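You operate a simulated robot arm through the tools that you are given. There is no shell and no other tool. Be economical: measure what you need, move in short steps, check, and stop when the job is done.

The job below is to be done with a simulated robot arm. You get a single attempt, and the scene is never put back.

## Task
Put the blue cord spool from the desk top on top of the polishing pad and the white cord spool on top of the pink toy wooden cake. Take the cream castor and leave it on top of the grey castor. Do these in any order. Set down upright: cord spool.

Only the result counts: the job must be done as asked and must still hold three seconds after the hand-in. Knocking over, shifting, dropping, spilling or breaking anything else fails it.

## Robot
A 7-joint arm with a two-finger parallel gripper, fixed in place. Base frame: the origin is at the foot of the arm, x ahead of it, y to its left, z up; the work surface is at about z = 0.79. Units: m, rad, N and s.
With the tool pointing down near the work surface it reaches from about 0.3 to 0.7 m from the base axis. Its first joint turns from -1.152 to 1.152 rad. Payload 1.57 kg.
The tool frame sits at the grasp point between the pads (the TCP): z along the fingers, y along the line on which they close. The tips reach 0.03 m beyond it. Largest opening 0.11 m; finger width 0.024, thickness 0.012; the body of the gripper, 0.048 by 0.112 m, starts 0.078 m behind the TCP.
Orientation is that of the tool frame in the base frame, as a unit quaternion [x, y, z, w]. With the fingers straight down and closing along the base's y, the tool's x points along the base's -x, its y along +y and its z along -z.

## Interface
- The arm moves only by the tool step_arm. Its argument "rows" is a list of rows, each an object of numbers (a shift or turn left out is 0, a gripper value left out holds the last): "dx", "dy", "dz": the shift along the tool's x, y, z in m; "rx", "ry", "rz": the turn, a rotation vector about the tool's x, y, z in rad; "grip": the closure, from 0 (fully open) to 1 (shut). In form: [{"dx": .., "dy": .., "dz": .., "rx": .., "ry": .., "rz": .., "grip": ..}, ...]. A call has 1 to 8 rows; each row shifts and turns the commanded pose from where the row before left it, along the tool's axes as they then stand. Each row takes 0.2 s and may step no farther than 0.05 m and 0.15 rad from the row before; otherwise, or with a gripper value out of range, the whole call is refused. Where a pose cannot be reached the arm comes as near as it can. A force on the tool above 40 N (or 10 N above the force at the start of the call, whichever is more), or a blocked arm, ends the call early, and 0.2 s more pass. The fingers move at their own pace (about 0.108 m/s each) and stop on an object; they squeeze with about 21 N. The grip force told is the motor's: it shows also when the fingers shut on nothing. Time passes only in rows, and 0.2 s behind the last, so rows that do not move let the fingers close. It gives the time, the measured TCP pose, the force on the tool (base axes), the opening and the grip force at its end, in the units of the frame above (readings bear some noise), with the torque about the TCP (base axes, N m) and any sound that the robot's microphone picked up, and new pictures: "pictures" is both (left out), scene, wrist or none.
- Cameras (640 x 400 px; columns grow to the right, rows downward): "scene" is fixed at [0.1694, -0.4138, 1.3806]; the picture's right is [0.62, -0.79, 0.00], its down [-0.61, -0.48, -0.64] and it looks along [0.50, 0.39, -0.77] (base axes); focal length 294 px, centre (320, 200). "wrist" rides on the gripper at [0.07, 0.016, -0.141] in the tool frame; the picture's right is [-0.23, 0.97, 0.00], its down [-0.86, -0.20, -0.48] and it looks along [-0.47, -0.11, 0.88] (tool axes); focal length 222 px, centre (320, 200). There is no depth. A picture from a camera that has moved, and an enlarged one, comes with that camera's place and axes in the base frame and with its lens.
- inspect(camera, box): a new picture of the part [left, top, right, bottom] of that camera's present view, enlarged. It takes no simulated time.
- hand_in(): hands the job in; it is judged then, once.

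Go step by step. Nothing tells you positions but the pictures and the camera data: compare them with the known pose of the tool, close in by small moves and look again before you grip or let go. The budget is 120 turns and 200 pictures, counting those below and the enlarged ones. Unless the task says otherwise, let go and move clear before handing in.

The tools are called by a JSON object that holds its "op" and its "data". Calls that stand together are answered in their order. step_arm: Moves the arm, as the interface text tells. Its arguments: {"type":"object","properties":{"rows":{"type":"array"},"pictures":{"type":"string","enum":["both","scene","wrist","none"]}},"required":["rows"]} The other tools are called the same way: inspect (camera, box) takes an enlarged picture of a part of a camera's view; hand_in () hands the job in.

At the start:

```text
t: 0.0
tool_pos: [0.4238, 0.1009, 1.0534]
tcp_rot: [0.0, 1.0, -0.001, 0.0]
wrist_force: [0.0, -0.2, 0.0]
torque: [0.03, 0.0, -0.01]
gripper_width: 0.1101
gripper_force: 0.2
```

scene: 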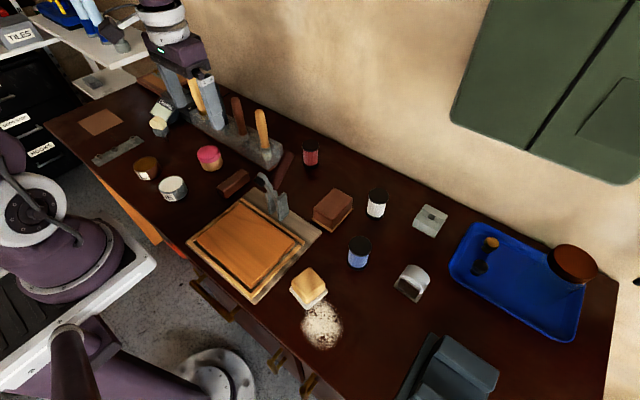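
wrist: 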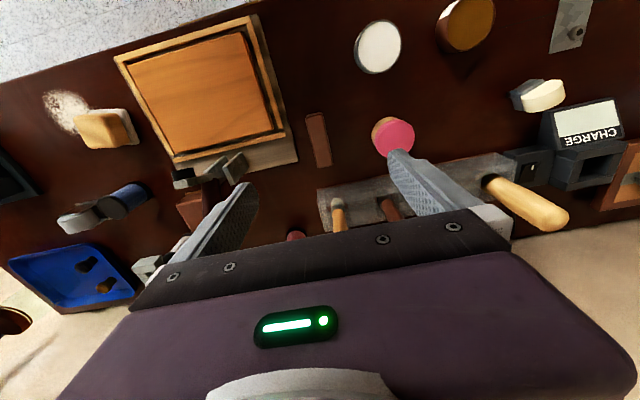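

I see a workbench with spools, a toy cake, castors and a pad. I'll zoom in to identify each item before measuring.

{"op": "inspect", "data": {"camera": "scene", "box": [280, 130, 480, 360]}}

{"op": "inspect", "data": {"camera": "scene", "box": [80, 70, 340, 230]}}

{"op": "inspect", "data": {"camera": "scene", "box": [400, 180, 640, 360]}}

{"op": "inspect", "data": {"camera": "wrist", "box": [340, 0, 640, 190]}}

```text
1.74 times, centred on (380, 245) of scene
camera zoom: at [0.1694, -0.4138, 1.3806], right [0.62, -0.79, 0.0], down [-0.61, -0.48, -0.64], along [0.5, 0.39, -0.77], focal length 511 px, centre (216, 122)
```

zoom: 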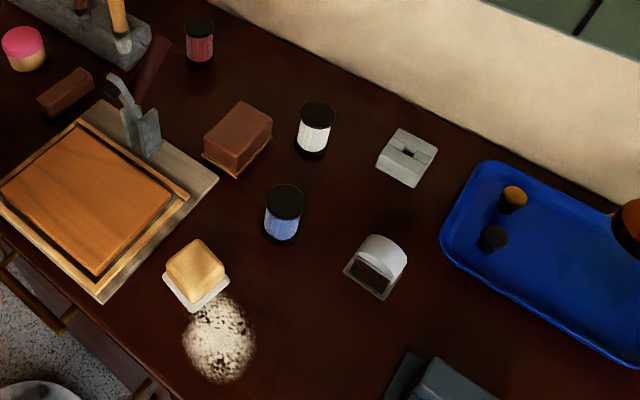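

```text
2.46 times, centred on (210, 150) of scene
camera zoom: at [0.1694, -0.4138, 1.3806], right [0.62, -0.79, 0.0], down [-0.61, -0.48, -0.64], along [0.5, 0.39, -0.77], focal length 724 px, centre (591, 323)
```

zoom: 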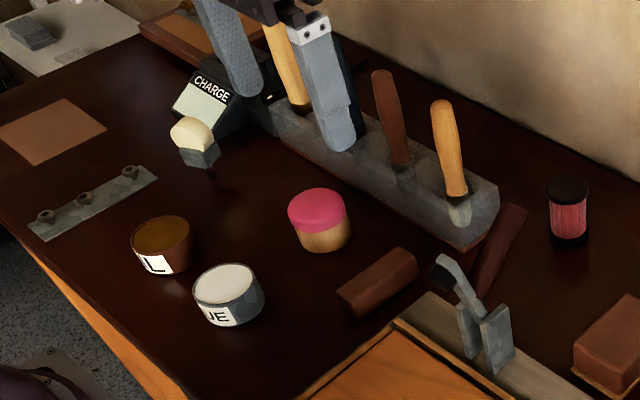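

```text
2.22 times, centred on (520, 270) of scene
camera zoom: at [0.1694, -0.4138, 1.3806], right [0.62, -0.79, 0.0], down [-0.61, -0.48, -0.64], along [0.5, 0.39, -0.77], focal length 653 px, centre (-124, 44)
```

zoom: 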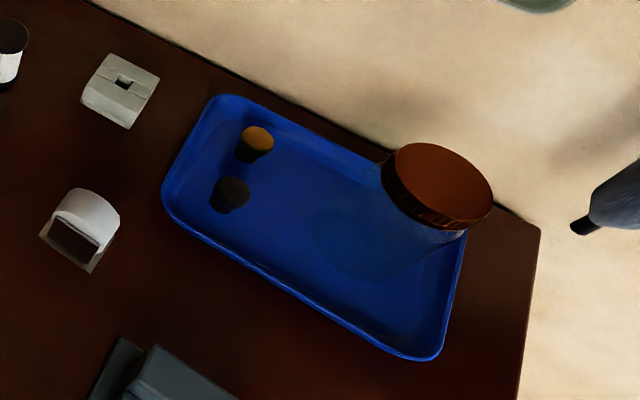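

```text
2.11 times, centred on (490, 95) of wrist
camera zoom: at [0.3522, 0.1163, 1.1944], right [0.23, 0.97, 0.0], down [0.86, -0.2, 0.48], along [0.47, -0.11, -0.88], focal length 468 px, centre (-38, 421)
```

zoom: 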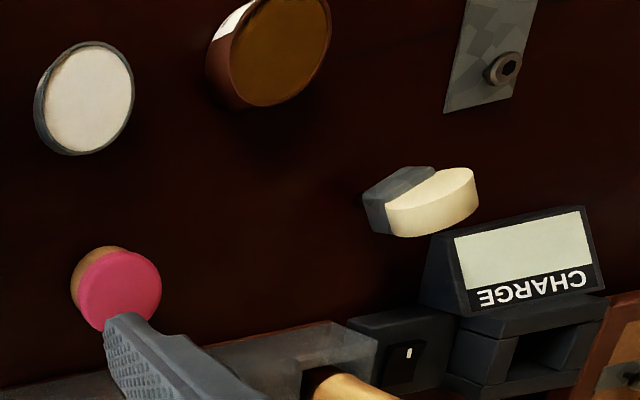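

I have rough positions: blue spool at (0.47,-0.28), white spool at (0.61,-0.25), pink cake at (0.46,0.21), and a cream-wheeled item at (0.48,0.48). I'll swing to the right to look closely at the pad and castor candidates.

{"op": "step_arm", "data": {"rows": [{"dy": -0.05}, {"dy": -0.05}, {"dy": -0.05}, {"dy": -0.05, "dx": 0.03}, {"dy": -0.05, "dx": 0.03}, {"dy": -0.05, "dx": 0.03}, {"dy": -0.05}], "pictures": "both"}}

```text
refused: row 4 steps farther than a row can; nothing moved
```

The row limit is on the combined step, so I'll keep each row under 0.05 m.

{"op": "step_arm", "data": {"rows": [{"dy": -0.049}, {"dy": -0.049}, {"dy": -0.049}, {"dy": -0.045, "dx": 0.02}, {"dy": -0.045, "dx": 0.02}, {"dy": -0.045, "dx": 0.02}, {"dy": -0.045, "dx": 0.02}, {"dy": 0}], "pictures": "wrist"}}

```text
t: 1.8
tool_pos: [0.3401, -0.2292, 1.0553]
tcp_rot: [0.0, 1.0, -0.001, 0.001]
wrist_force: [-0.1, -0.7, 0.0]
torque: [0.02, 0.01, 0.0]
gripper_width: 0.1098
gripper_force: 0.1
camera wrist: at [0.2701, -0.2129, 1.1969], right [0.23, 0.97, 0.0], down [0.86, -0.2, 0.48], along [0.47, -0.11, -0.88], focal length 222 px, centre (320, 200)
```

wrist: 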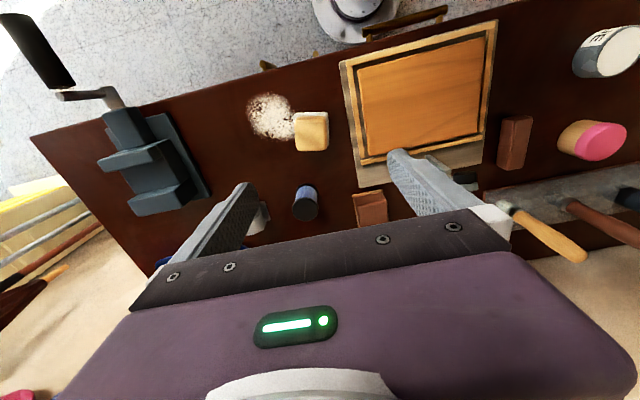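

The gripper hides the lower part, but the yellow block, the blue spool and the brown block are in view. I'll zoom in.

{"op": "inspect", "data": {"camera": "wrist", "box": [230, 80, 410, 240]}}

{"op": "inspect", "data": {"camera": "scene", "box": [280, 180, 360, 320]}}

{"op": "inspect", "data": {"camera": "scene", "box": [130, 80, 210, 150]}}

{"op": "inspect", "data": {"camera": "scene", "box": [380, 190, 460, 310]}}

```text
2.50 times, centred on (320, 160) of wrist
camera zoom: at [0.2701, -0.2129, 1.1969], right [0.23, 0.97, 0.0], down [0.86, -0.2, 0.48], along [0.47, -0.11, -0.88], focal length 555 px, centre (320, 300)
```

zoom: 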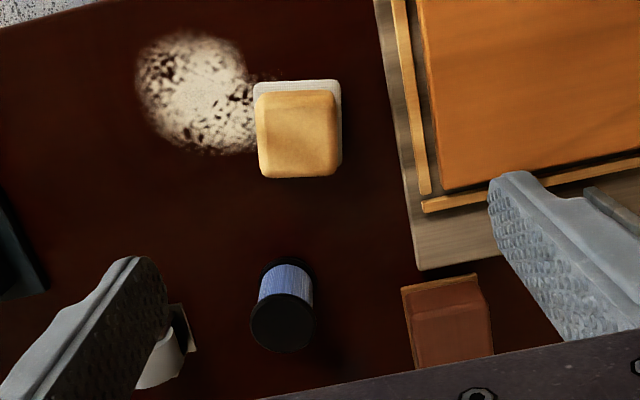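

```text
2.86 times, centred on (320, 250) of scene
camera zoom: at [0.1694, -0.4138, 1.3806], right [0.62, -0.79, 0.0], down [-0.61, -0.48, -0.64], along [0.5, 0.39, -0.77], focal length 840 px, centre (320, 57)
```

zoom: 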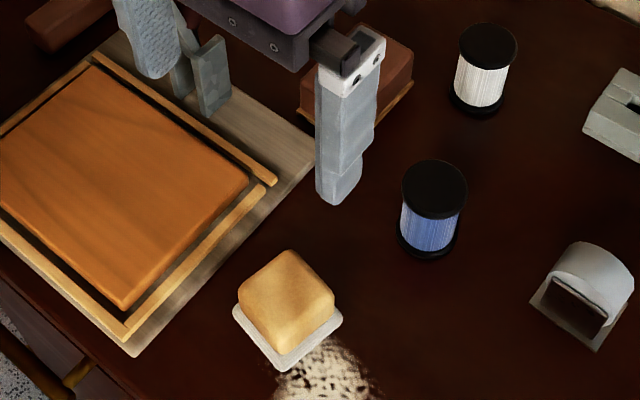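

```text
5.71 times, centred on (170, 115) of scene
camera zoom: at [0.1694, -0.4138, 1.3806], right [0.62, -0.79, 0.0], down [-0.61, -0.48, -0.64], along [0.5, 0.39, -0.77], focal length 1680 px, centre (1177, 686)
```

zoom: 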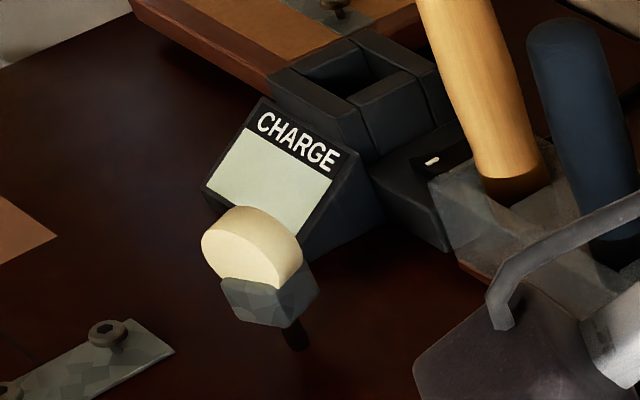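

```text
3.33 times, centred on (420, 250) of scene
camera zoom: at [0.1694, -0.4138, 1.3806], right [0.62, -0.79, 0.0], down [-0.61, -0.48, -0.64], along [0.5, 0.39, -0.77], focal length 980 px, centre (-13, 33)
```

zoom: 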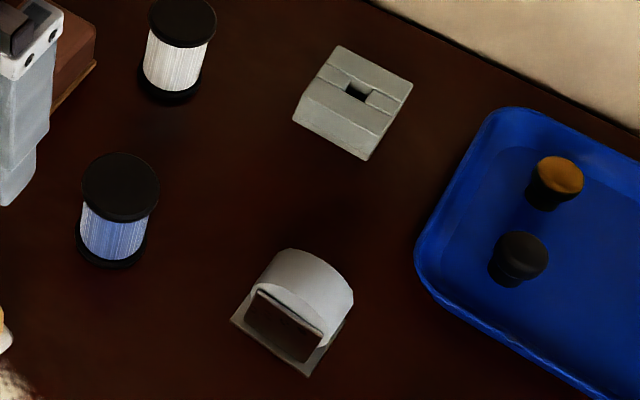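

The cream item near the charger looks like a castor with a fork and stem. I need a better view of the grey arch-shaped item and the grey block to tell which is the grey castor.

{"op": "step_arm", "data": {"rows": [{"dy": -0.049}, {"dy": -0.049}, {"dy": -0.049}, {"dy": -0.03, "rz": 0.0}, {"dy": 0}], "pictures": "wrist"}}

{"op": "inspect", "data": {"camera": "wrist", "box": [240, 100, 440, 250]}}

{"op": "inspect", "data": {"camera": "scene", "box": [440, 220, 540, 300]}}

```text
t: 3.0
tool_pos: [0.3457, -0.4039, 1.0556]
tcp_rot: [0.0, 1.0, 0.0, 0.0]
wrist_force: [-0.5, 0.2, -0.6]
torque: [0.02, -0.02, -0.02]
gripper_width: 0.1101
gripper_force: 0.1
camera wrist: at [0.2741, -0.3869, 1.1968], right [0.23, 0.97, 0.0], down [0.86, -0.2, 0.48], along [0.47, -0.11, -0.88], focal length 222 px, centre (320, 200)
```

wrist: 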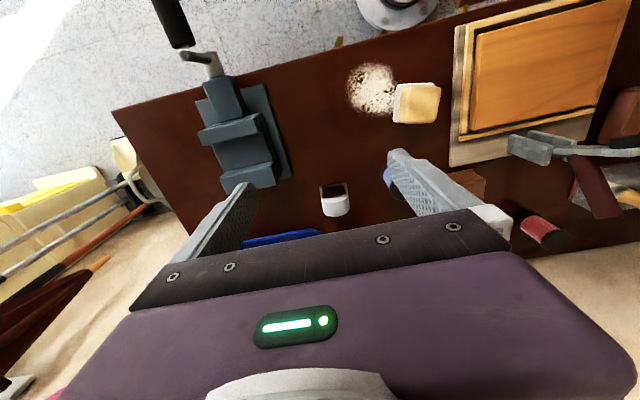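

```text
2.67 times, centred on (340, 175) of wrist
camera zoom: at [0.2741, -0.3869, 1.1968], right [0.23, 0.97, 0.0], down [0.86, -0.2, 0.48], along [0.47, -0.11, -0.88], focal length 592 px, centre (267, 267)
```

zoom: 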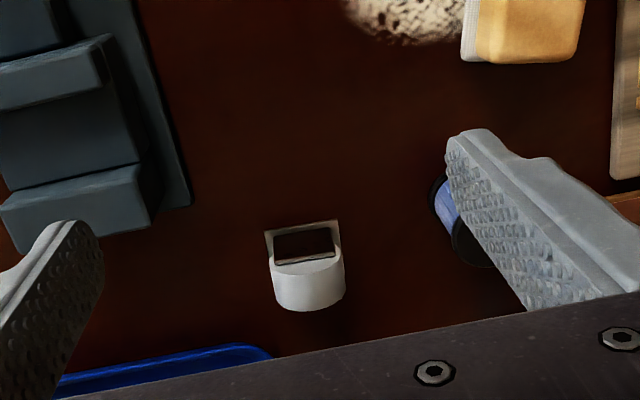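

```text
5.00 times, centred on (490, 260) of scene
camera zoom: at [0.1694, -0.4138, 1.3806], right [0.62, -0.79, 0.0], down [-0.61, -0.48, -0.64], along [0.5, 0.39, -0.77], focal length 1470 px, centre (-530, -100)
```

zoom: 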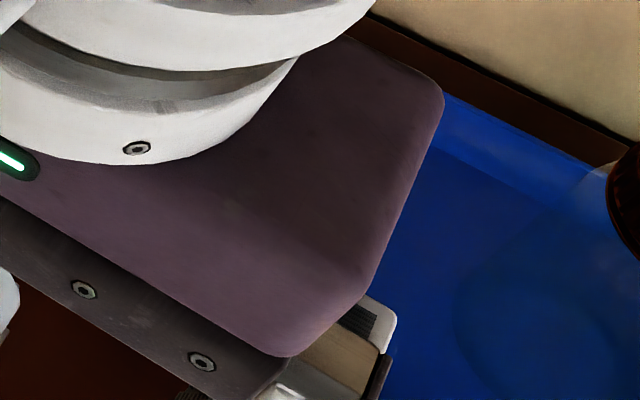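

The arch-shaped item may be a wheel in a housing on a plate. I'll move nearer and lower to make sure.

{"op": "step_arm", "data": {"rows": [{"dx": -0.045}, {"dx": -0.045}, {"dx": -0.04, "dz": 0.02}, {"dz": 0.045}, {"dz": 0.025}, {"dy": 0}], "pictures": "both"}}

{"op": "inspect", "data": {"camera": "wrist", "box": [220, 60, 420, 200]}}

```text
t: 4.4
tool_pos: [0.4766, -0.4043, 0.9629]
tcp_rot: [0.0, 1.0, 0.0, 0.0]
wrist_force: [1.1, 0.5, -0.5]
torque: [-0.01, 0.02, 0.03]
gripper_width: 0.1098
gripper_force: 0.1
camera wrist: at [0.4056, -0.3873, 1.1043], right [0.23, 0.97, 0.0], down [0.85, -0.2, 0.48], along [0.47, -0.11, -0.88], focal length 222 px, centre (320, 200)
```

scene: 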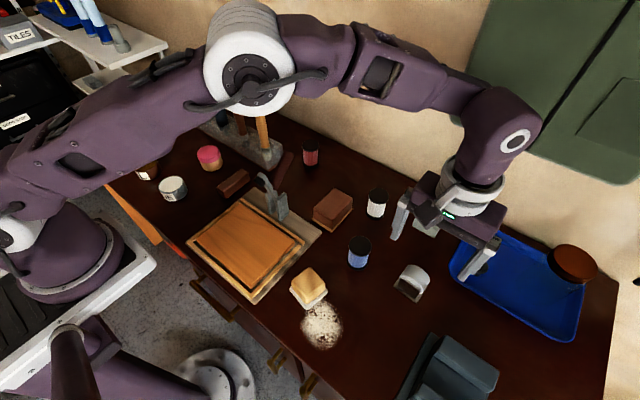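
wrist: 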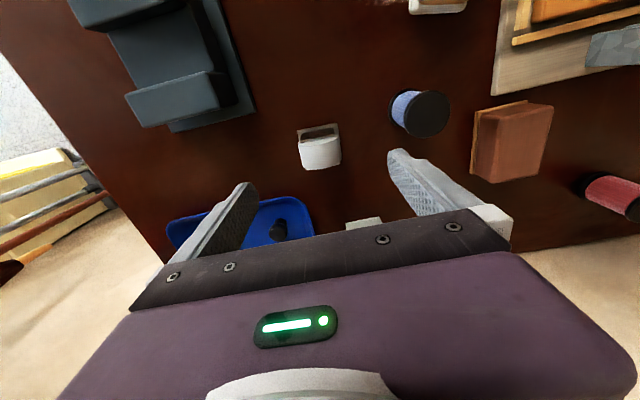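

```text
2.86 times, centred on (320, 130) of wrist
camera zoom: at [0.4056, -0.3873, 1.1043], right [0.23, 0.97, 0.0], down [0.85, -0.2, 0.48], along [0.47, -0.11, -0.88], focal length 635 px, centre (320, 400)
```

zoom: 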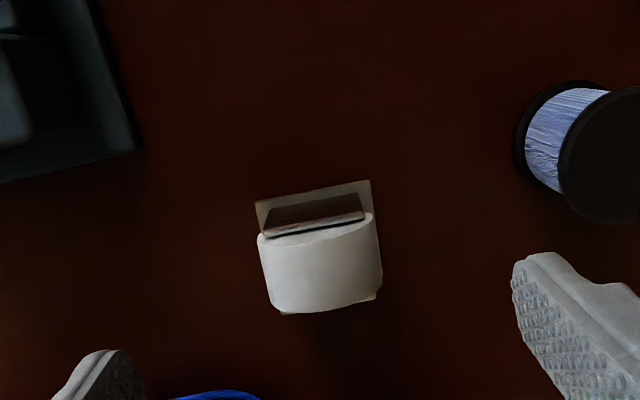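

The arch item is a D-shaped wheel on a plate with a dark part sticking out. I'll zoom in on the brown block, the pad, the items in the tray and the grey block.

{"op": "inspect", "data": {"camera": "wrist", "box": [380, 0, 580, 200]}}

{"op": "inspect", "data": {"camera": "wrist", "box": [250, 190, 400, 250]}}

{"op": "inspect", "data": {"camera": "scene", "box": [280, 250, 440, 350]}}

```text
2.00 times, centred on (480, 100) of wrist
camera zoom: at [0.4056, -0.3873, 1.1043], right [0.23, 0.97, 0.0], down [0.85, -0.2, 0.48], along [0.47, -0.11, -0.88], focal length 444 px, centre (0, 400)
```

zoom: 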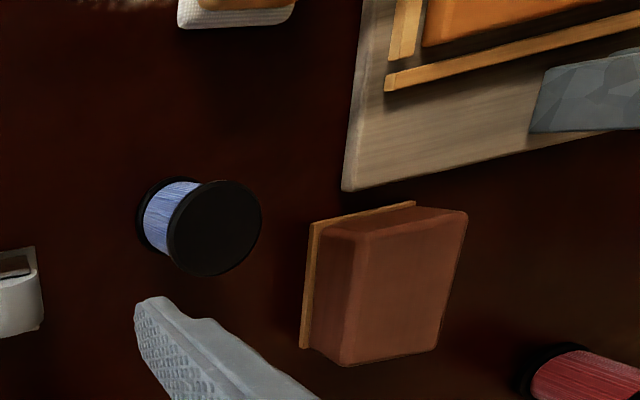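

```text
4.27 times, centred on (325, 220) of wrist
camera zoom: at [0.4056, -0.3873, 1.1043], right [0.23, 0.97, 0.0], down [0.85, -0.2, 0.48], along [0.47, -0.11, -0.88], focal length 948 px, centre (299, 115)
```

zoom: 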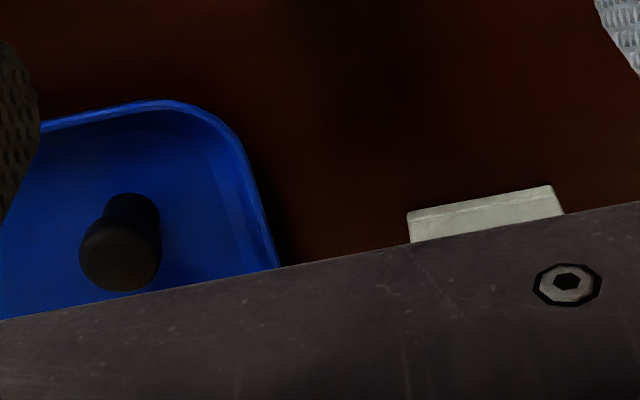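

```text
4.00 times, centred on (360, 300) of scene
camera zoom: at [0.1694, -0.4138, 1.3806], right [0.62, -0.79, 0.0], down [-0.61, -0.48, -0.64], along [0.5, 0.39, -0.77], focal length 1176 px, centre (160, -200)
```

zoom: 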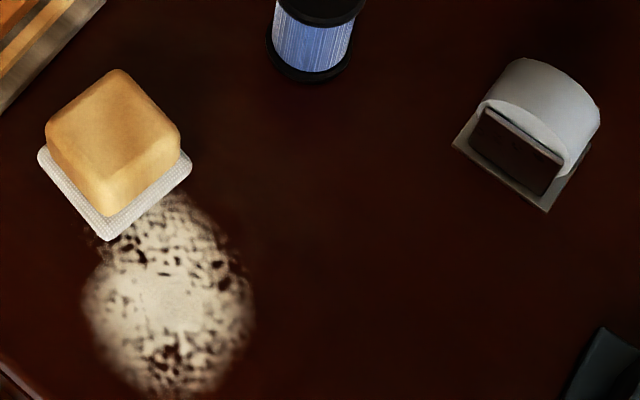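

The grey arch looks like an upturned castor, with its plate on the desk and its wheel up. I'll travel high to the left side to study the cream castor.

{"op": "step_arm", "data": {"rows": [{"dz": -0.045}, {"dz": -0.045, "dx": 0.02}, {"dz": -0.03, "dx": 0.03, "dy": 0.02}, {"dy": 0.049}, {"dy": 0.049}, {"dy": 0.049}, {"dy": 0.049}, {"dy": 0.049}], "pictures": "none"}}

{"op": "step_arm", "data": {"rows": [{"dy": 0.049}, {"dy": 0.049}, {"dy": 0.049}, {"dy": 0.049}, {"dy": 0.049}, {"dy": 0.049}, {"dy": 0.049}, {"dy": 0.049}], "pictures": "none"}}

{"op": "step_arm", "data": {"rows": [{"dy": 0.049}, {"dy": 0.049}, {"dy": 0.049}, {"dy": 0.02}, {"dy": 0}], "pictures": "both"}}

{"op": "inspect", "data": {"camera": "scene", "box": [300, 170, 460, 310]}}

```text
t: 6.2
tool_pos: [0.4245, -0.1394, 1.083]
tcp_rot: [0.001, 1.0, 0.0, 0.0]
wrist_force: [0.2, -0.4, -0.6]
torque: [0.0, 0.01, 0.01]
gripper_width: 0.1101
gripper_force: 0.0
```

```text
t: 8.0
tool_pos: [0.4236, 0.2531, 1.0832]
tcp_rot: [0.001, 1.0, 0.0, 0.0]
wrist_force: [0.7, 0.6, 0.2]
torque: [-0.04, -0.02, 0.02]
gripper_width: 0.1102
gripper_force: 0.1
```

```text
t: 9.2
tool_pos: [0.4249, 0.4213, 1.0841]
tcp_rot: [-0.001, 1.0, 0.0, 0.0]
wrist_force: [-1.7, -0.1, -0.1]
torque: [-0.03, 0.0, 0.02]
gripper_width: 0.1099
gripper_force: 0.1
camera wrist: at [0.355, 0.4375, 1.2256], right [0.23, 0.97, 0.0], down [0.86, -0.2, 0.48], along [0.47, -0.11, -0.88], focal length 222 px, centre (320, 200)
```

scene: 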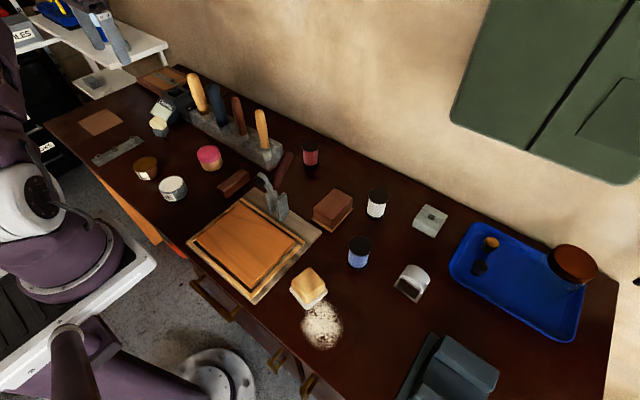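
wrist: 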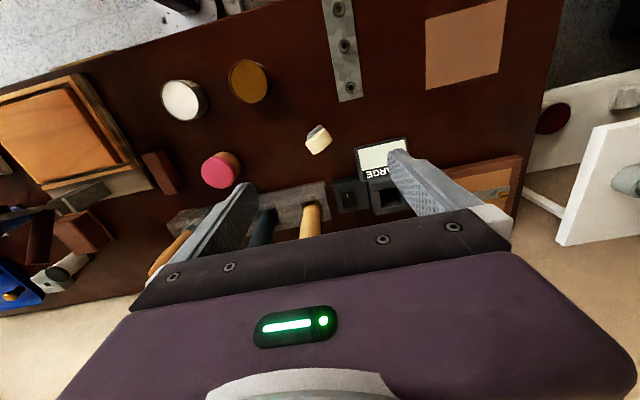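

```text
2.86 times, centred on (380, 240) of scene
camera zoom: at [0.1694, -0.4138, 1.3806], right [0.62, -0.79, 0.0], down [-0.61, -0.48, -0.64], along [0.5, 0.39, -0.77], focal length 840 px, centre (149, 86)
```

zoom: 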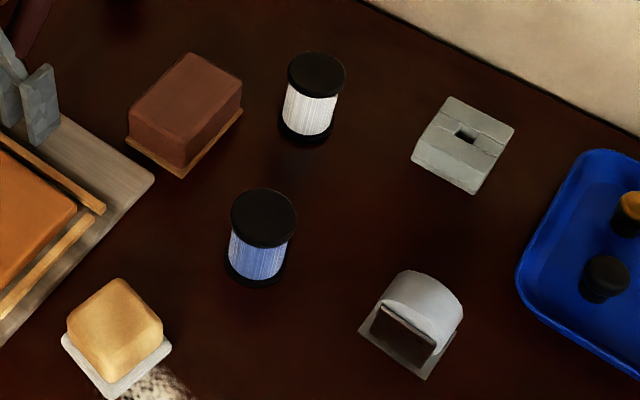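

From here the arm is clear of the right side, and the yellow foam block on waffle backing is the best match for the polishing pad. I'll zoom in on the cream castor and the cake.

{"op": "inspect", "data": {"camera": "wrist", "box": [270, 100, 370, 180]}}

{"op": "inspect", "data": {"camera": "scene", "box": [140, 90, 190, 140]}}

{"op": "inspect", "data": {"camera": "wrist", "box": [140, 50, 280, 210]}}

```text
5.00 times, centred on (320, 140) of wrist
camera zoom: at [0.355, 0.4375, 1.2256], right [0.23, 0.97, 0.0], down [0.86, -0.2, 0.48], along [0.47, -0.11, -0.88], focal length 1111 px, centre (320, 500)
```

zoom: 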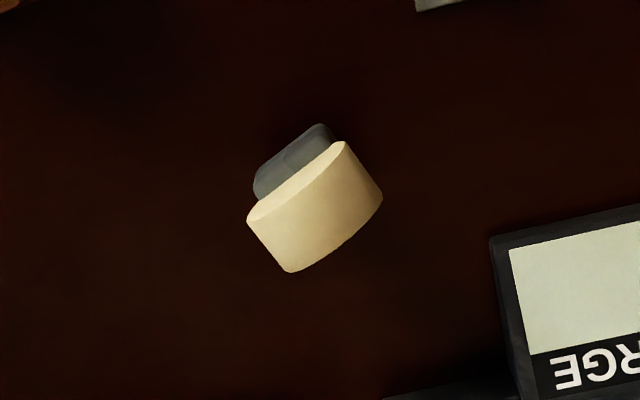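

```text
8.00 times, centred on (165, 115) of scene
camera zoom: at [0.1694, -0.4138, 1.3806], right [0.62, -0.79, 0.0], down [-0.61, -0.48, -0.64], along [0.5, 0.39, -0.77], focal length 2352 px, centre (1560, 880)
```

zoom: 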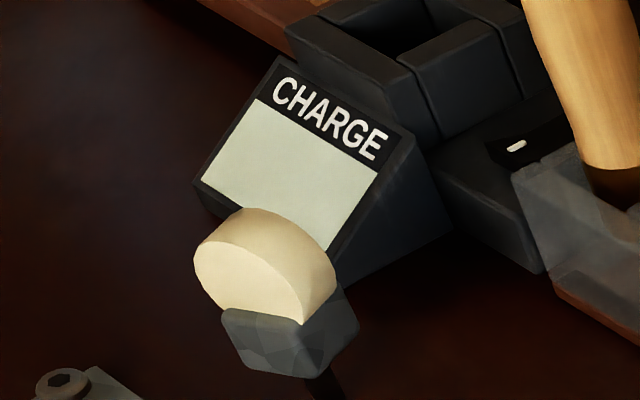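

```text
2.50 times, centred on (210, 130) of wrist
camera zoom: at [0.355, 0.4375, 1.2256], right [0.23, 0.97, 0.0], down [0.86, -0.2, 0.48], along [0.47, -0.11, -0.88], focal length 555 px, centre (595, 375)
```

zoom: 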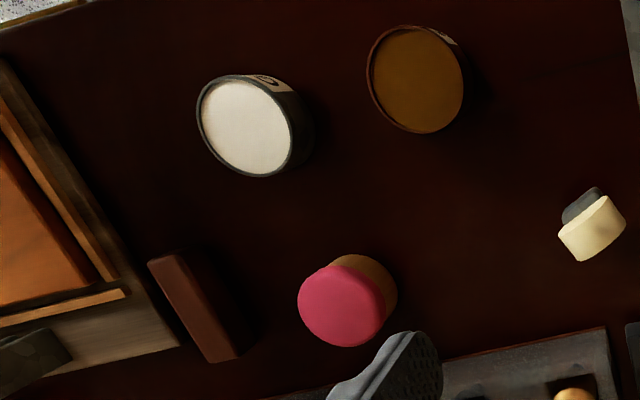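

The cream castor sits at about (0.445,0.415) with its top near z≈0.86, and it seems to stand on a dark stem. I'll drop back and lower for a side view to confirm.

{"op": "step_arm", "data": {"rows": [{"dx": 0.045, "dy": 0.015}, {"dx": 0.045, "dy": 0.015}, {"dx": 0.035, "dz": 0.03}, {"dz": 0.045}, {"dz": 0.045}, {"dz": 0.03}, {"dz": 0}], "pictures": "wrist"}}

{"op": "inspect", "data": {"camera": "wrist", "box": [270, 130, 370, 210]}}

```text
t: 10.8
tool_pos: [0.298, 0.451, 0.9327]
tcp_rot: [0.0, 1.0, 0.0, -0.001]
wrist_force: [0.3, -0.5, -0.5]
torque: [0.01, 0.0, -0.01]
gripper_width: 0.1099
gripper_force: 0.0
camera wrist: at [0.2271, 0.4668, 1.074], right [0.23, 0.97, 0.0], down [0.86, -0.2, 0.48], along [0.47, -0.11, -0.88], focal length 222 px, centre (320, 200)
```

wrist: 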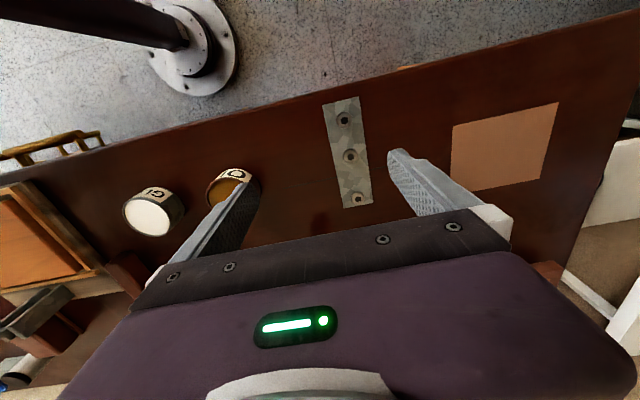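

```text
5.00 times, centred on (320, 170) of wrist
camera zoom: at [0.2271, 0.4668, 1.074], right [0.23, 0.97, 0.0], down [0.86, -0.2, 0.48], along [0.47, -0.11, -0.88], focal length 1111 px, centre (320, 350)
```

zoom: 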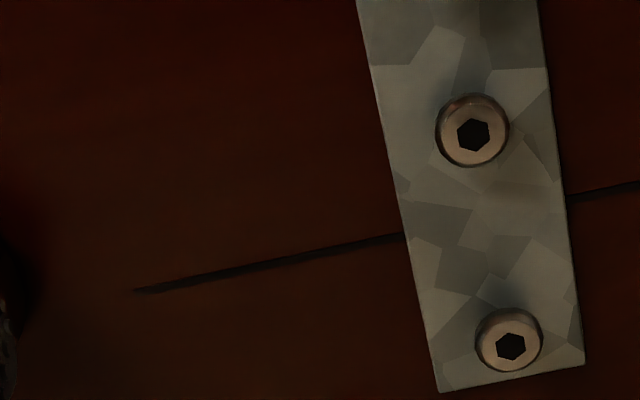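

The gripper hid the castor from there. Combining the earlier views, it stands on its stem at about (0.445,0.417), with its wheel diameter heading roughly 112°. I'll rise, centre above it and yaw to match.

{"op": "step_arm", "data": {"rows": [{"dz": -0.045}, {"dz": -0.035}, {"dx": -0.048}, {"dx": -0.048, "dy": -0.01}, {"dx": -0.048, "dy": -0.01}, {"rz": -0.13, "dy": -0.014}, {"rz": -0.13}, {"rz": -0.125}], "pictures": "none"}}

{"op": "step_arm", "data": {"rows": [{"dz": 0.01}, {"dz": 0}], "pictures": "both"}}

{"op": "inspect", "data": {"camera": "wrist", "box": [270, 90, 370, 190]}}

{"op": "inspect", "data": {"camera": "scene", "box": [120, 80, 220, 150]}}

```text
t: 12.6
tool_pos: [0.4425, 0.416, 1.013]
tcp_rot: [-0.193, 0.981, 0.0, 0.0]
wrist_force: [0.0, -0.4, 0.5]
torque: [0.0, 0.02, 0.02]
gripper_width: 0.1099
gripper_force: 0.0
```

```text
t: 13.2
tool_pos: [0.4424, 0.4172, 1.0033]
tcp_rot: [-0.191, 0.982, 0.0, 0.0]
wrist_force: [-0.3, 0.0, 0.9]
torque: [0.03, 0.02, 0.0]
gripper_width: 0.1101
gripper_force: 0.1
camera wrist: at [0.3707, 0.406, 1.1437], right [-0.16, 0.99, 0.0], down [0.87, 0.14, 0.48], along [0.47, 0.07, -0.88], focal length 222 px, centre (320, 200)
```

scene: 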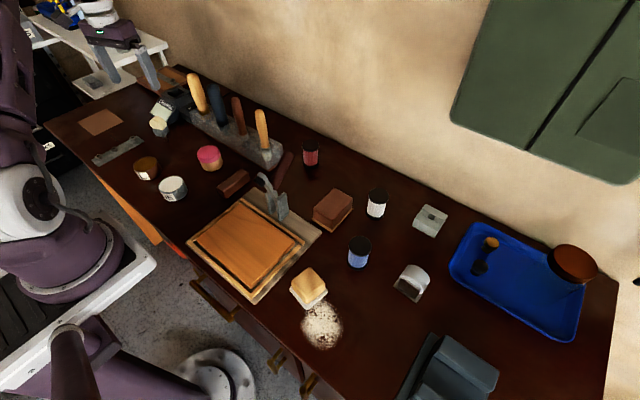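
wrist: 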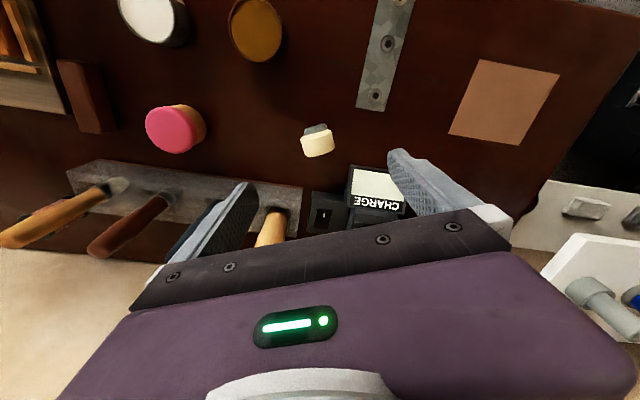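

```text
4.00 times, centred on (320, 140) of wrist
camera zoom: at [0.3707, 0.406, 1.1437], right [-0.16, 0.99, 0.0], down [0.87, 0.14, 0.48], along [0.47, 0.07, -0.88], focal length 888 px, centre (320, 440)
```

zoom: 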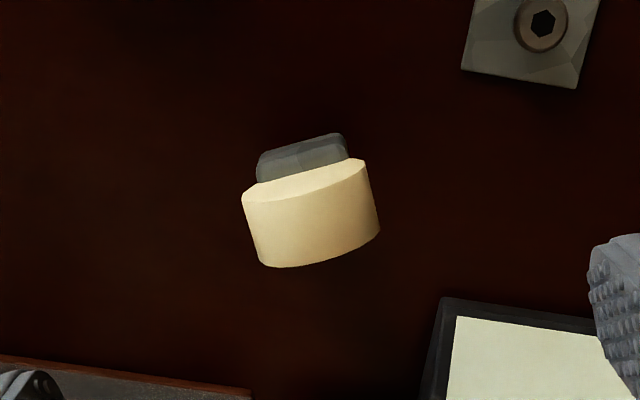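

```text
5.71 times, centred on (170, 115) of scene
camera zoom: at [0.1694, -0.4138, 1.3806], right [0.62, -0.79, 0.0], down [-0.61, -0.48, -0.64], along [0.5, 0.39, -0.77], focal length 1680 px, centre (1177, 686)
```

zoom: 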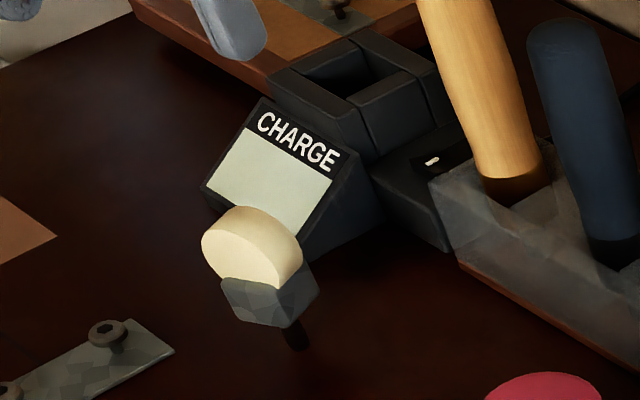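

The castor is confirmed at (0.443,0.415), standing on its stem with its wheel up. To place it I need room to lay it on its side, so I'll move the spools first. Next I unyaw and travel to above the white spool.

{"op": "step_arm", "data": {"rows": [{"dz": -0.045, "rz": 0.13}, {"dz": -0.02, "rz": 0.13}, {"rz": 0.125}, {"dy": -0.049}, {"dy": -0.049}, {"dy": -0.049}, {"dy": -0.049}, {"dy": -0.049}], "pictures": "none"}}

{"op": "step_arm", "data": {"rows": [{"dy": -0.049}, {"dy": -0.049}, {"dy": -0.049}, {"dy": -0.049}, {"dy": -0.049}, {"dy": -0.049}, {"dy": -0.049}, {"dy": -0.049}], "pictures": "none"}}

{"op": "step_arm", "data": {"rows": [{"dx": -0.04, "dy": -0.02}, {"dx": -0.04}, {"dx": -0.04}, {"dx": -0.025}, {"dz": 0.04}, {"dz": 0.04}, {"dx": 0}], "pictures": "both"}}

```text
t: 15.0
tool_pos: [0.4444, 0.1727, 1.0694]
tcp_rot: [0.0, 1.0, 0.001, 0.0]
wrist_force: [0.1, -1.1, 0.1]
torque: [0.0, -0.01, -0.02]
gripper_width: 0.1102
gripper_force: 0.1
```

```text
t: 16.8
tool_pos: [0.4396, -0.223, 1.0665]
tcp_rot: [-0.001, 1.0, -0.001, 0.0]
wrist_force: [-0.3, -0.6, 0.0]
torque: [0.03, -0.01, -0.02]
gripper_width: 0.11
gripper_force: 0.1
```

```text
t: 18.4
tool_pos: [0.5866, -0.2392, 0.9869]
tcp_rot: [0.0, 1.0, 0.0, 0.0]
wrist_force: [0.2, -0.3, -0.1]
torque: [0.03, -0.01, -0.04]
gripper_width: 0.1097
gripper_force: 0.0
camera wrist: at [0.5158, -0.2233, 1.1276], right [0.23, 0.97, 0.0], down [0.86, -0.2, 0.48], along [0.47, -0.11, -0.88], focal length 222 px, centre (320, 200)
```

scene: 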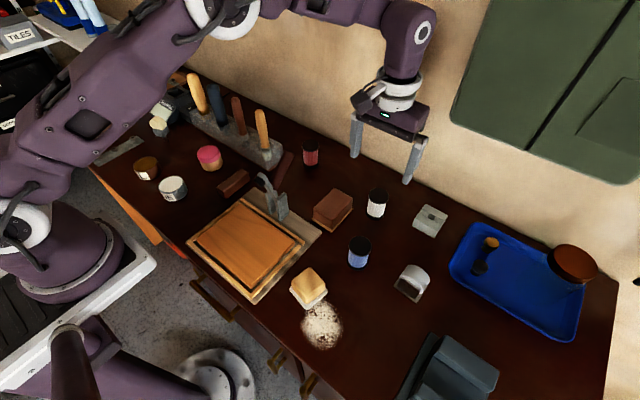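
wrist: 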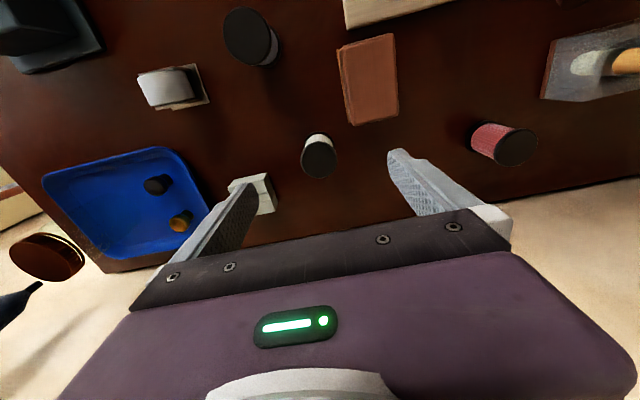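

The white spool is centred at about (0.608,-0.243), roughly 0.047 m across, with its top near z 0.845. I'll align over it and go part of the way down.

{"op": "step_arm", "data": {"rows": [{"dx": -0.021, "dy": -0.004}, {"dz": 0.045}, {"dz": 0.045}, {"dz": 0}], "pictures": "both"}}

{"op": "inspect", "data": {"camera": "scene", "box": [330, 150, 430, 250]}}

```text
t: 19.4
tool_pos: [0.6067, -0.2428, 0.8992]
tcp_rot: [0.0, 1.0, 0.0, 0.0]
wrist_force: [0.0, 0.4, 0.4]
torque: [0.02, 0.0, -0.01]
gripper_width: 0.1099
gripper_force: 0.0
camera wrist: at [0.5356, -0.2262, 1.0404], right [0.23, 0.97, 0.0], down [0.85, -0.2, 0.48], along [0.47, -0.11, -0.88], focal length 222 px, centre (320, 200)
```

scene: 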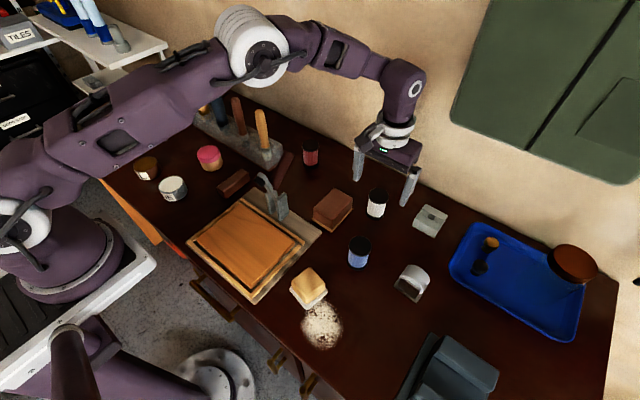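
wrist: 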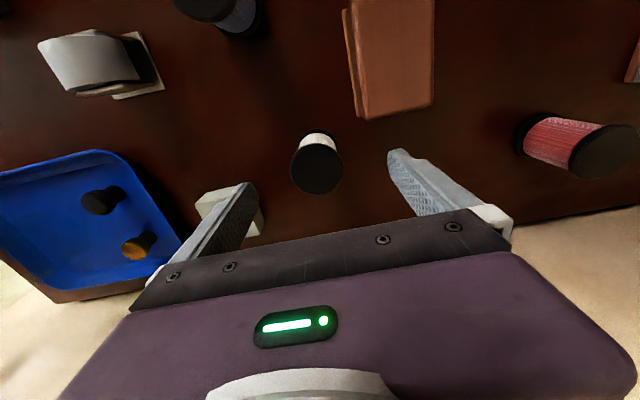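

```text
4.00 times, centred on (380, 200) of scene
camera zoom: at [0.1694, -0.4138, 1.3806], right [0.62, -0.79, 0.0], down [-0.61, -0.48, -0.64], along [0.5, 0.39, -0.77], focal length 1176 px, centre (80, 200)
```

zoom: 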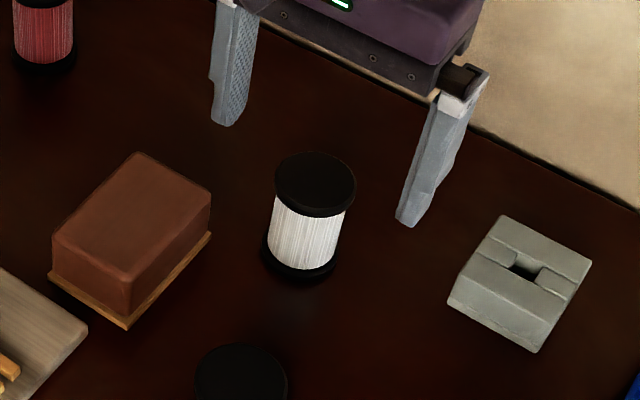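

The spool is centred under the tool. I'll go down and close.

{"op": "step_arm", "data": {"rows": [{"dz": 0.04, "dy": -0.003}, {"dz": 0.03}, {"dz": 0}, {"grip": 1}, {"grip": 1}, {"grip": 1}, {"grip": 1}], "pictures": "both"}}

```text
t: 21.0
tool_pos: [0.6066, -0.2455, 0.8283]
tcp_rot: [0.0, 1.0, -0.001, 0.0]
wrist_force: [0.4, -0.3, 0.7]
torque: [-0.04, 0.03, -0.01]
gripper_width: 0.0468
gripper_force: 21.1
camera wrist: at [0.5375, -0.2288, 0.9702], right [0.23, 0.97, 0.0], down [0.86, -0.2, 0.48], along [0.47, -0.11, -0.88], focal length 222 px, centre (320, 200)
```

scene: 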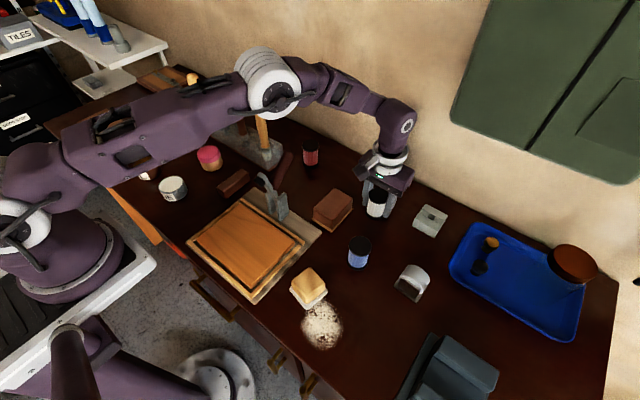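
wrist: 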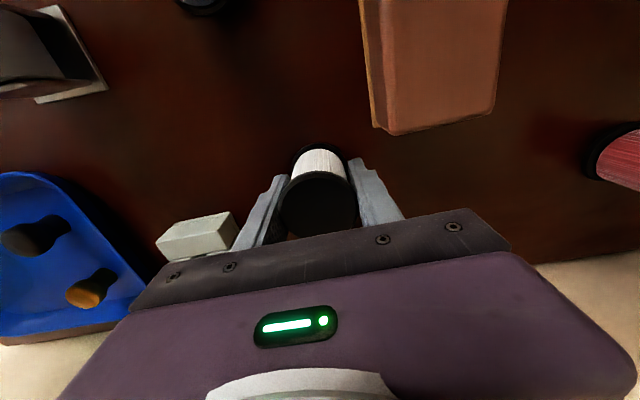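

The white spool is held with an opening of 0.047 m; its base is 0.038 below the TCP. I'll lift it and carry it high to the cake at about (0.464,0.221).

{"op": "step_arm", "data": {"rows": [{"dz": -0.03}, {"dz": -0.045}, {"dz": -0.045}, {"dz": -0.045}, {"dz": -0.045}, {"dz": -0.03}, {"dx": 0.04}, {"dx": 0.04}], "pictures": "none"}}

{"op": "step_arm", "data": {"rows": [{"dx": 0.03, "dy": 0.035}, {"dx": 0.03, "dy": 0.035}, {"dy": 0.047}, {"dy": 0.047}, {"dy": 0.047}, {"dy": 0.047}, {"dy": 0.047}, {"dy": 0.047}], "pictures": "none"}}

{"op": "step_arm", "data": {"rows": [{"dy": 0.047}, {"dy": 0.047}, {"dy": 0.023}, {"dz": 0.04}, {"dz": 0.04}, {"dz": 0}], "pictures": "both"}}

```text
t: 22.8
tool_pos: [0.5263, -0.2492, 1.0647]
tcp_rot: [-0.001, 1.0, 0.001, -0.001]
wrist_force: [-0.9, 0.5, -0.5]
torque: [-0.03, -0.02, -0.01]
gripper_width: 0.0003
gripper_force: 21.4
```

```text
t: 24.6
tool_pos: [0.4649, 0.1018, 1.0714]
tcp_rot: [0.001, 1.0, 0.0, 0.0]
wrist_force: [0.0, 0.8, -0.1]
torque: [-0.02, 0.0, 0.02]
gripper_width: 0.0
gripper_force: 20.8
```

```text
t: 26.0
tool_pos: [0.4664, 0.2216, 0.9902]
tcp_rot: [0.001, 1.0, 0.0, 0.0]
wrist_force: [-0.3, 0.0, -0.1]
torque: [0.04, 0.0, 0.02]
gripper_width: 0.0
gripper_force: 20.8
camera wrist: at [0.3957, 0.2375, 1.1321], right [0.23, 0.97, 0.0], down [0.85, -0.2, 0.48], along [0.47, -0.11, -0.88], focal length 222 px, centre (320, 200)
```

scene: 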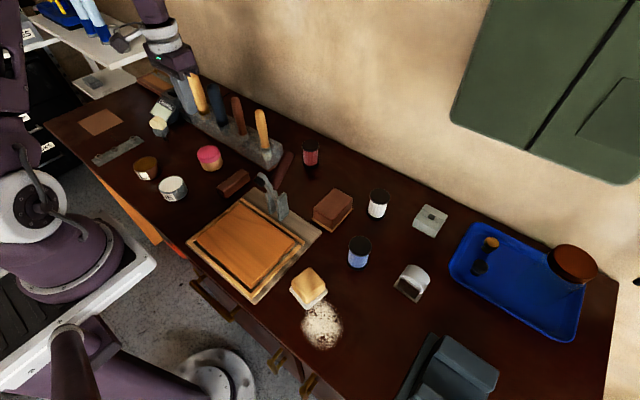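
wrist: 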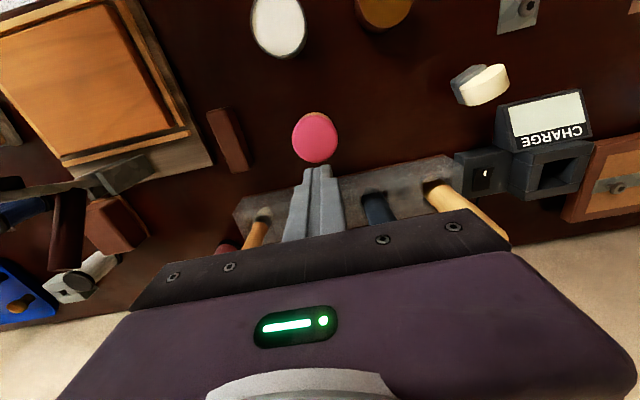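

The gripper is empty. The spool slipped out during the lift, though it still seems to be standing. I'll look at where it is now.

{"op": "inspect", "data": {"camera": "scene", "box": [340, 170, 420, 230]}}

{"op": "inspect", "data": {"camera": "wrist", "box": [280, 90, 360, 180]}}

```text
6.67 times, centred on (380, 200) of scene
camera zoom: at [0.1694, -0.4138, 1.3806], right [0.62, -0.79, 0.0], down [-0.61, -0.48, -0.64], along [0.5, 0.39, -0.77], focal length 1960 px, centre (-80, 200)
```

zoom: 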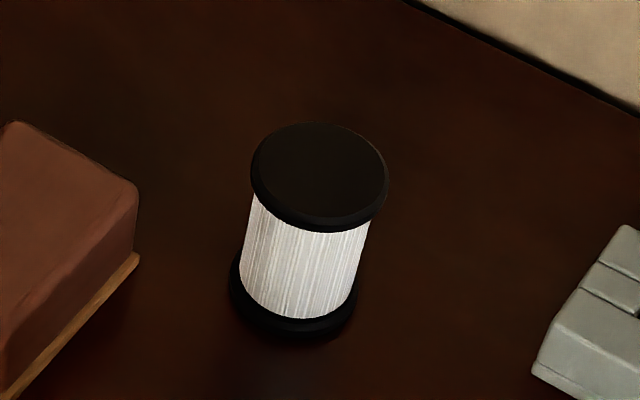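

```text
4.44 times, centred on (320, 135) of wrist
camera zoom: at [0.3957, 0.2375, 1.1321], right [0.23, 0.97, 0.0], down [0.85, -0.2, 0.48], along [0.47, -0.11, -0.88], focal length 987 px, centre (320, 489)
```

zoom: 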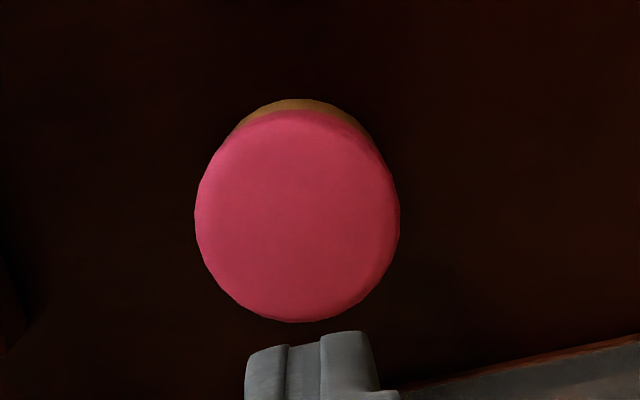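

The spool is upright at its old spot, and the cake is centred at (0.466,0.214). I'll go back and re-grip lower, so the pads bear on both flanges, then lift slowly.

{"op": "step_arm", "data": {"rows": [{"dz": -0.045, "grip": 0}, {"dz": -0.03}, {"dy": -0.049}, {"dy": -0.049}, {"dy": -0.049}, {"dy": -0.049}, {"dy": -0.049}, {"dy": -0.049}], "pictures": "none"}}

{"op": "step_arm", "data": {"rows": [{"dy": -0.042, "dx": -0.025}, {"dy": -0.042, "dx": -0.025}, {"dy": -0.042, "dx": -0.025}, {"dy": -0.042, "dx": -0.025}, {"dx": -0.04}, {"dz": 0.04}, {"dz": 0.04}, {"dz": 0}], "pictures": "none"}}

{"op": "step_arm", "data": {"rows": [{"dz": 0.045}, {"dz": 0.04}, {"dz": 0}], "pictures": "wrist"}}

```text
t: 27.8
tool_pos: [0.4663, -0.0757, 1.0632]
tcp_rot: [-0.001, 1.0, 0.0, 0.0]
wrist_force: [1.3, -0.1, -0.5]
torque: [0.06, 0.01, 0.02]
gripper_width: 0.1098
gripper_force: 0.0
```

```text
t: 29.6
tool_pos: [0.6065, -0.2408, 0.9799]
tcp_rot: [0.0, 1.0, 0.001, -0.001]
wrist_force: [-1.4, 0.0, -0.3]
torque: [0.01, -0.02, 0.01]
gripper_width: 0.1101
gripper_force: 0.1
```

```text
t: 30.4
tool_pos: [0.6086, -0.2385, 0.898]
tcp_rot: [0.0, 1.0, 0.0, 0.0]
wrist_force: [0.0, -0.9, -0.2]
torque: [0.02, 0.02, 0.01]
gripper_width: 0.1099
gripper_force: 0.1
camera wrist: at [0.5392, -0.2227, 1.0386], right [0.23, 0.97, 0.0], down [0.86, -0.2, 0.48], along [0.47, -0.11, -0.88], focal length 222 px, centre (320, 200)
```

wrist: 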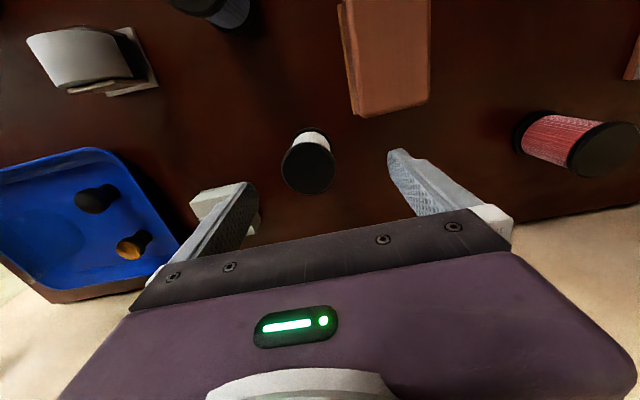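

The spool is now at about (0.604,-0.249). I'll correct for that, go down to z 0.823, close, and lift only a little.

{"op": "step_arm", "data": {"rows": [{"dx": 0.004, "dy": -0.0105}, {"dz": 0.04}, {"dz": 0.035}, {"dz": 0}, {"grip": 1}, {"grip": 1}, {"grip": 1}, {"grip": 1}], "pictures": "wrist"}}

{"op": "step_arm", "data": {"rows": [{"dz": -0.003}, {"dz": -0.006}, {"dz": -0.008}, {"dz": -0.01}, {"dz": 0}], "pictures": "both"}}

```text
t: 32.2
tool_pos: [0.6036, -0.2532, 0.8212]
tcp_rot: [0.001, 1.0, -0.001, 0.0]
wrist_force: [0.0, 0.0, -0.3]
torque: [-0.04, -0.02, -0.02]
gripper_width: 0.047
gripper_force: 21.1
camera wrist: at [0.5324, -0.2363, 0.9628], right [0.23, 0.97, 0.0], down [0.86, -0.2, 0.48], along [0.47, -0.11, -0.88], focal length 222 px, centre (320, 200)
```

wrist: 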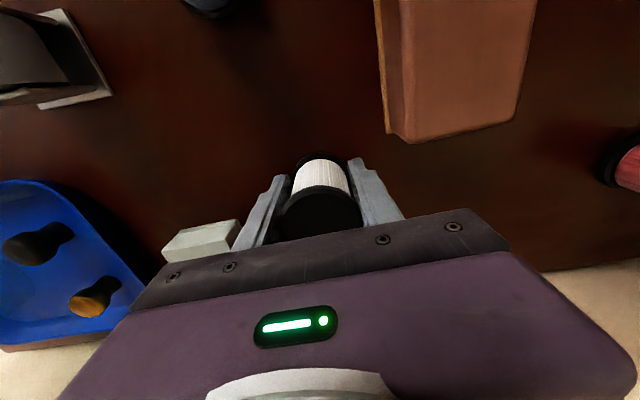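

```text
t: 33.4
tool_pos: [0.6041, -0.251, 0.8505]
tcp_rot: [-0.001, 1.0, 0.0, 0.0]
wrist_force: [-0.4, 0.1, -0.5]
torque: [-0.03, -0.01, 0.0]
gripper_width: 0.0467
gripper_force: 21.6
camera wrist: at [0.5325, -0.2349, 0.9912], right [0.23, 0.97, 0.0], down [0.86, -0.2, 0.48], along [0.47, -0.11, -0.88], focal length 222 px, centre (320, 200)
```

scene: 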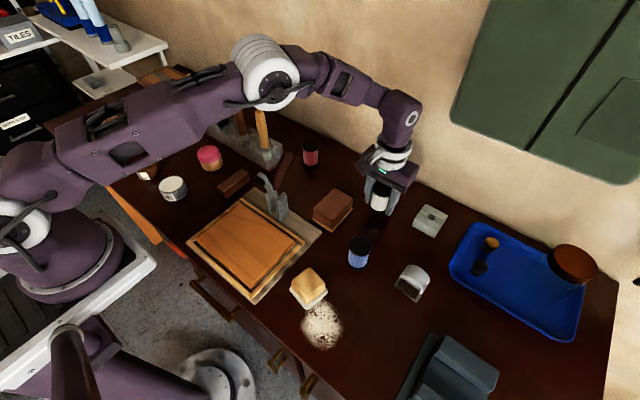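
wrist: 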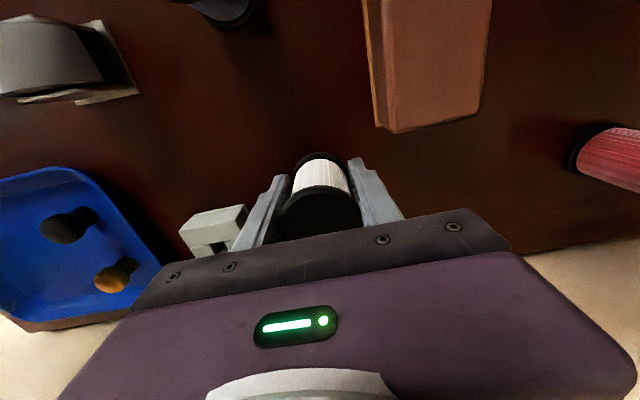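

It is holding: the spool has the same place in the wrist view and the opening is still 0.047. I'll keep lifting gently.

{"op": "step_arm", "data": {"rows": [{"dz": -0.015}, {"dz": -0.025}, {"dz": -0.03}, {"dz": -0.03}, {"dz": -0.03}, {"dz": -0.03}, {"dz": -0.03}, {"dz": -0.015}], "pictures": "wrist"}}

```text
t: 35.2
tool_pos: [0.6032, -0.2518, 1.0561]
tcp_rot: [0.0, 1.0, 0.0, 0.0]
wrist_force: [-0.2, 0.2, -0.2]
torque: [0.05, -0.04, 0.01]
gripper_width: 0.047
gripper_force: 21.0
camera wrist: at [0.5323, -0.2357, 1.1968], right [0.23, 0.97, 0.0], down [0.86, -0.2, 0.48], along [0.47, -0.11, -0.88], focal length 222 px, centre (320, 200)
```

wrist: 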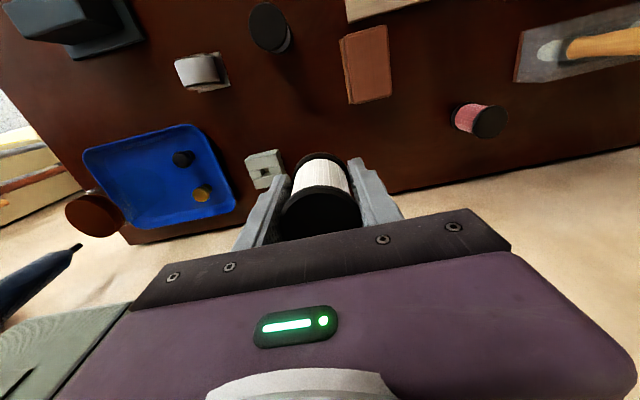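

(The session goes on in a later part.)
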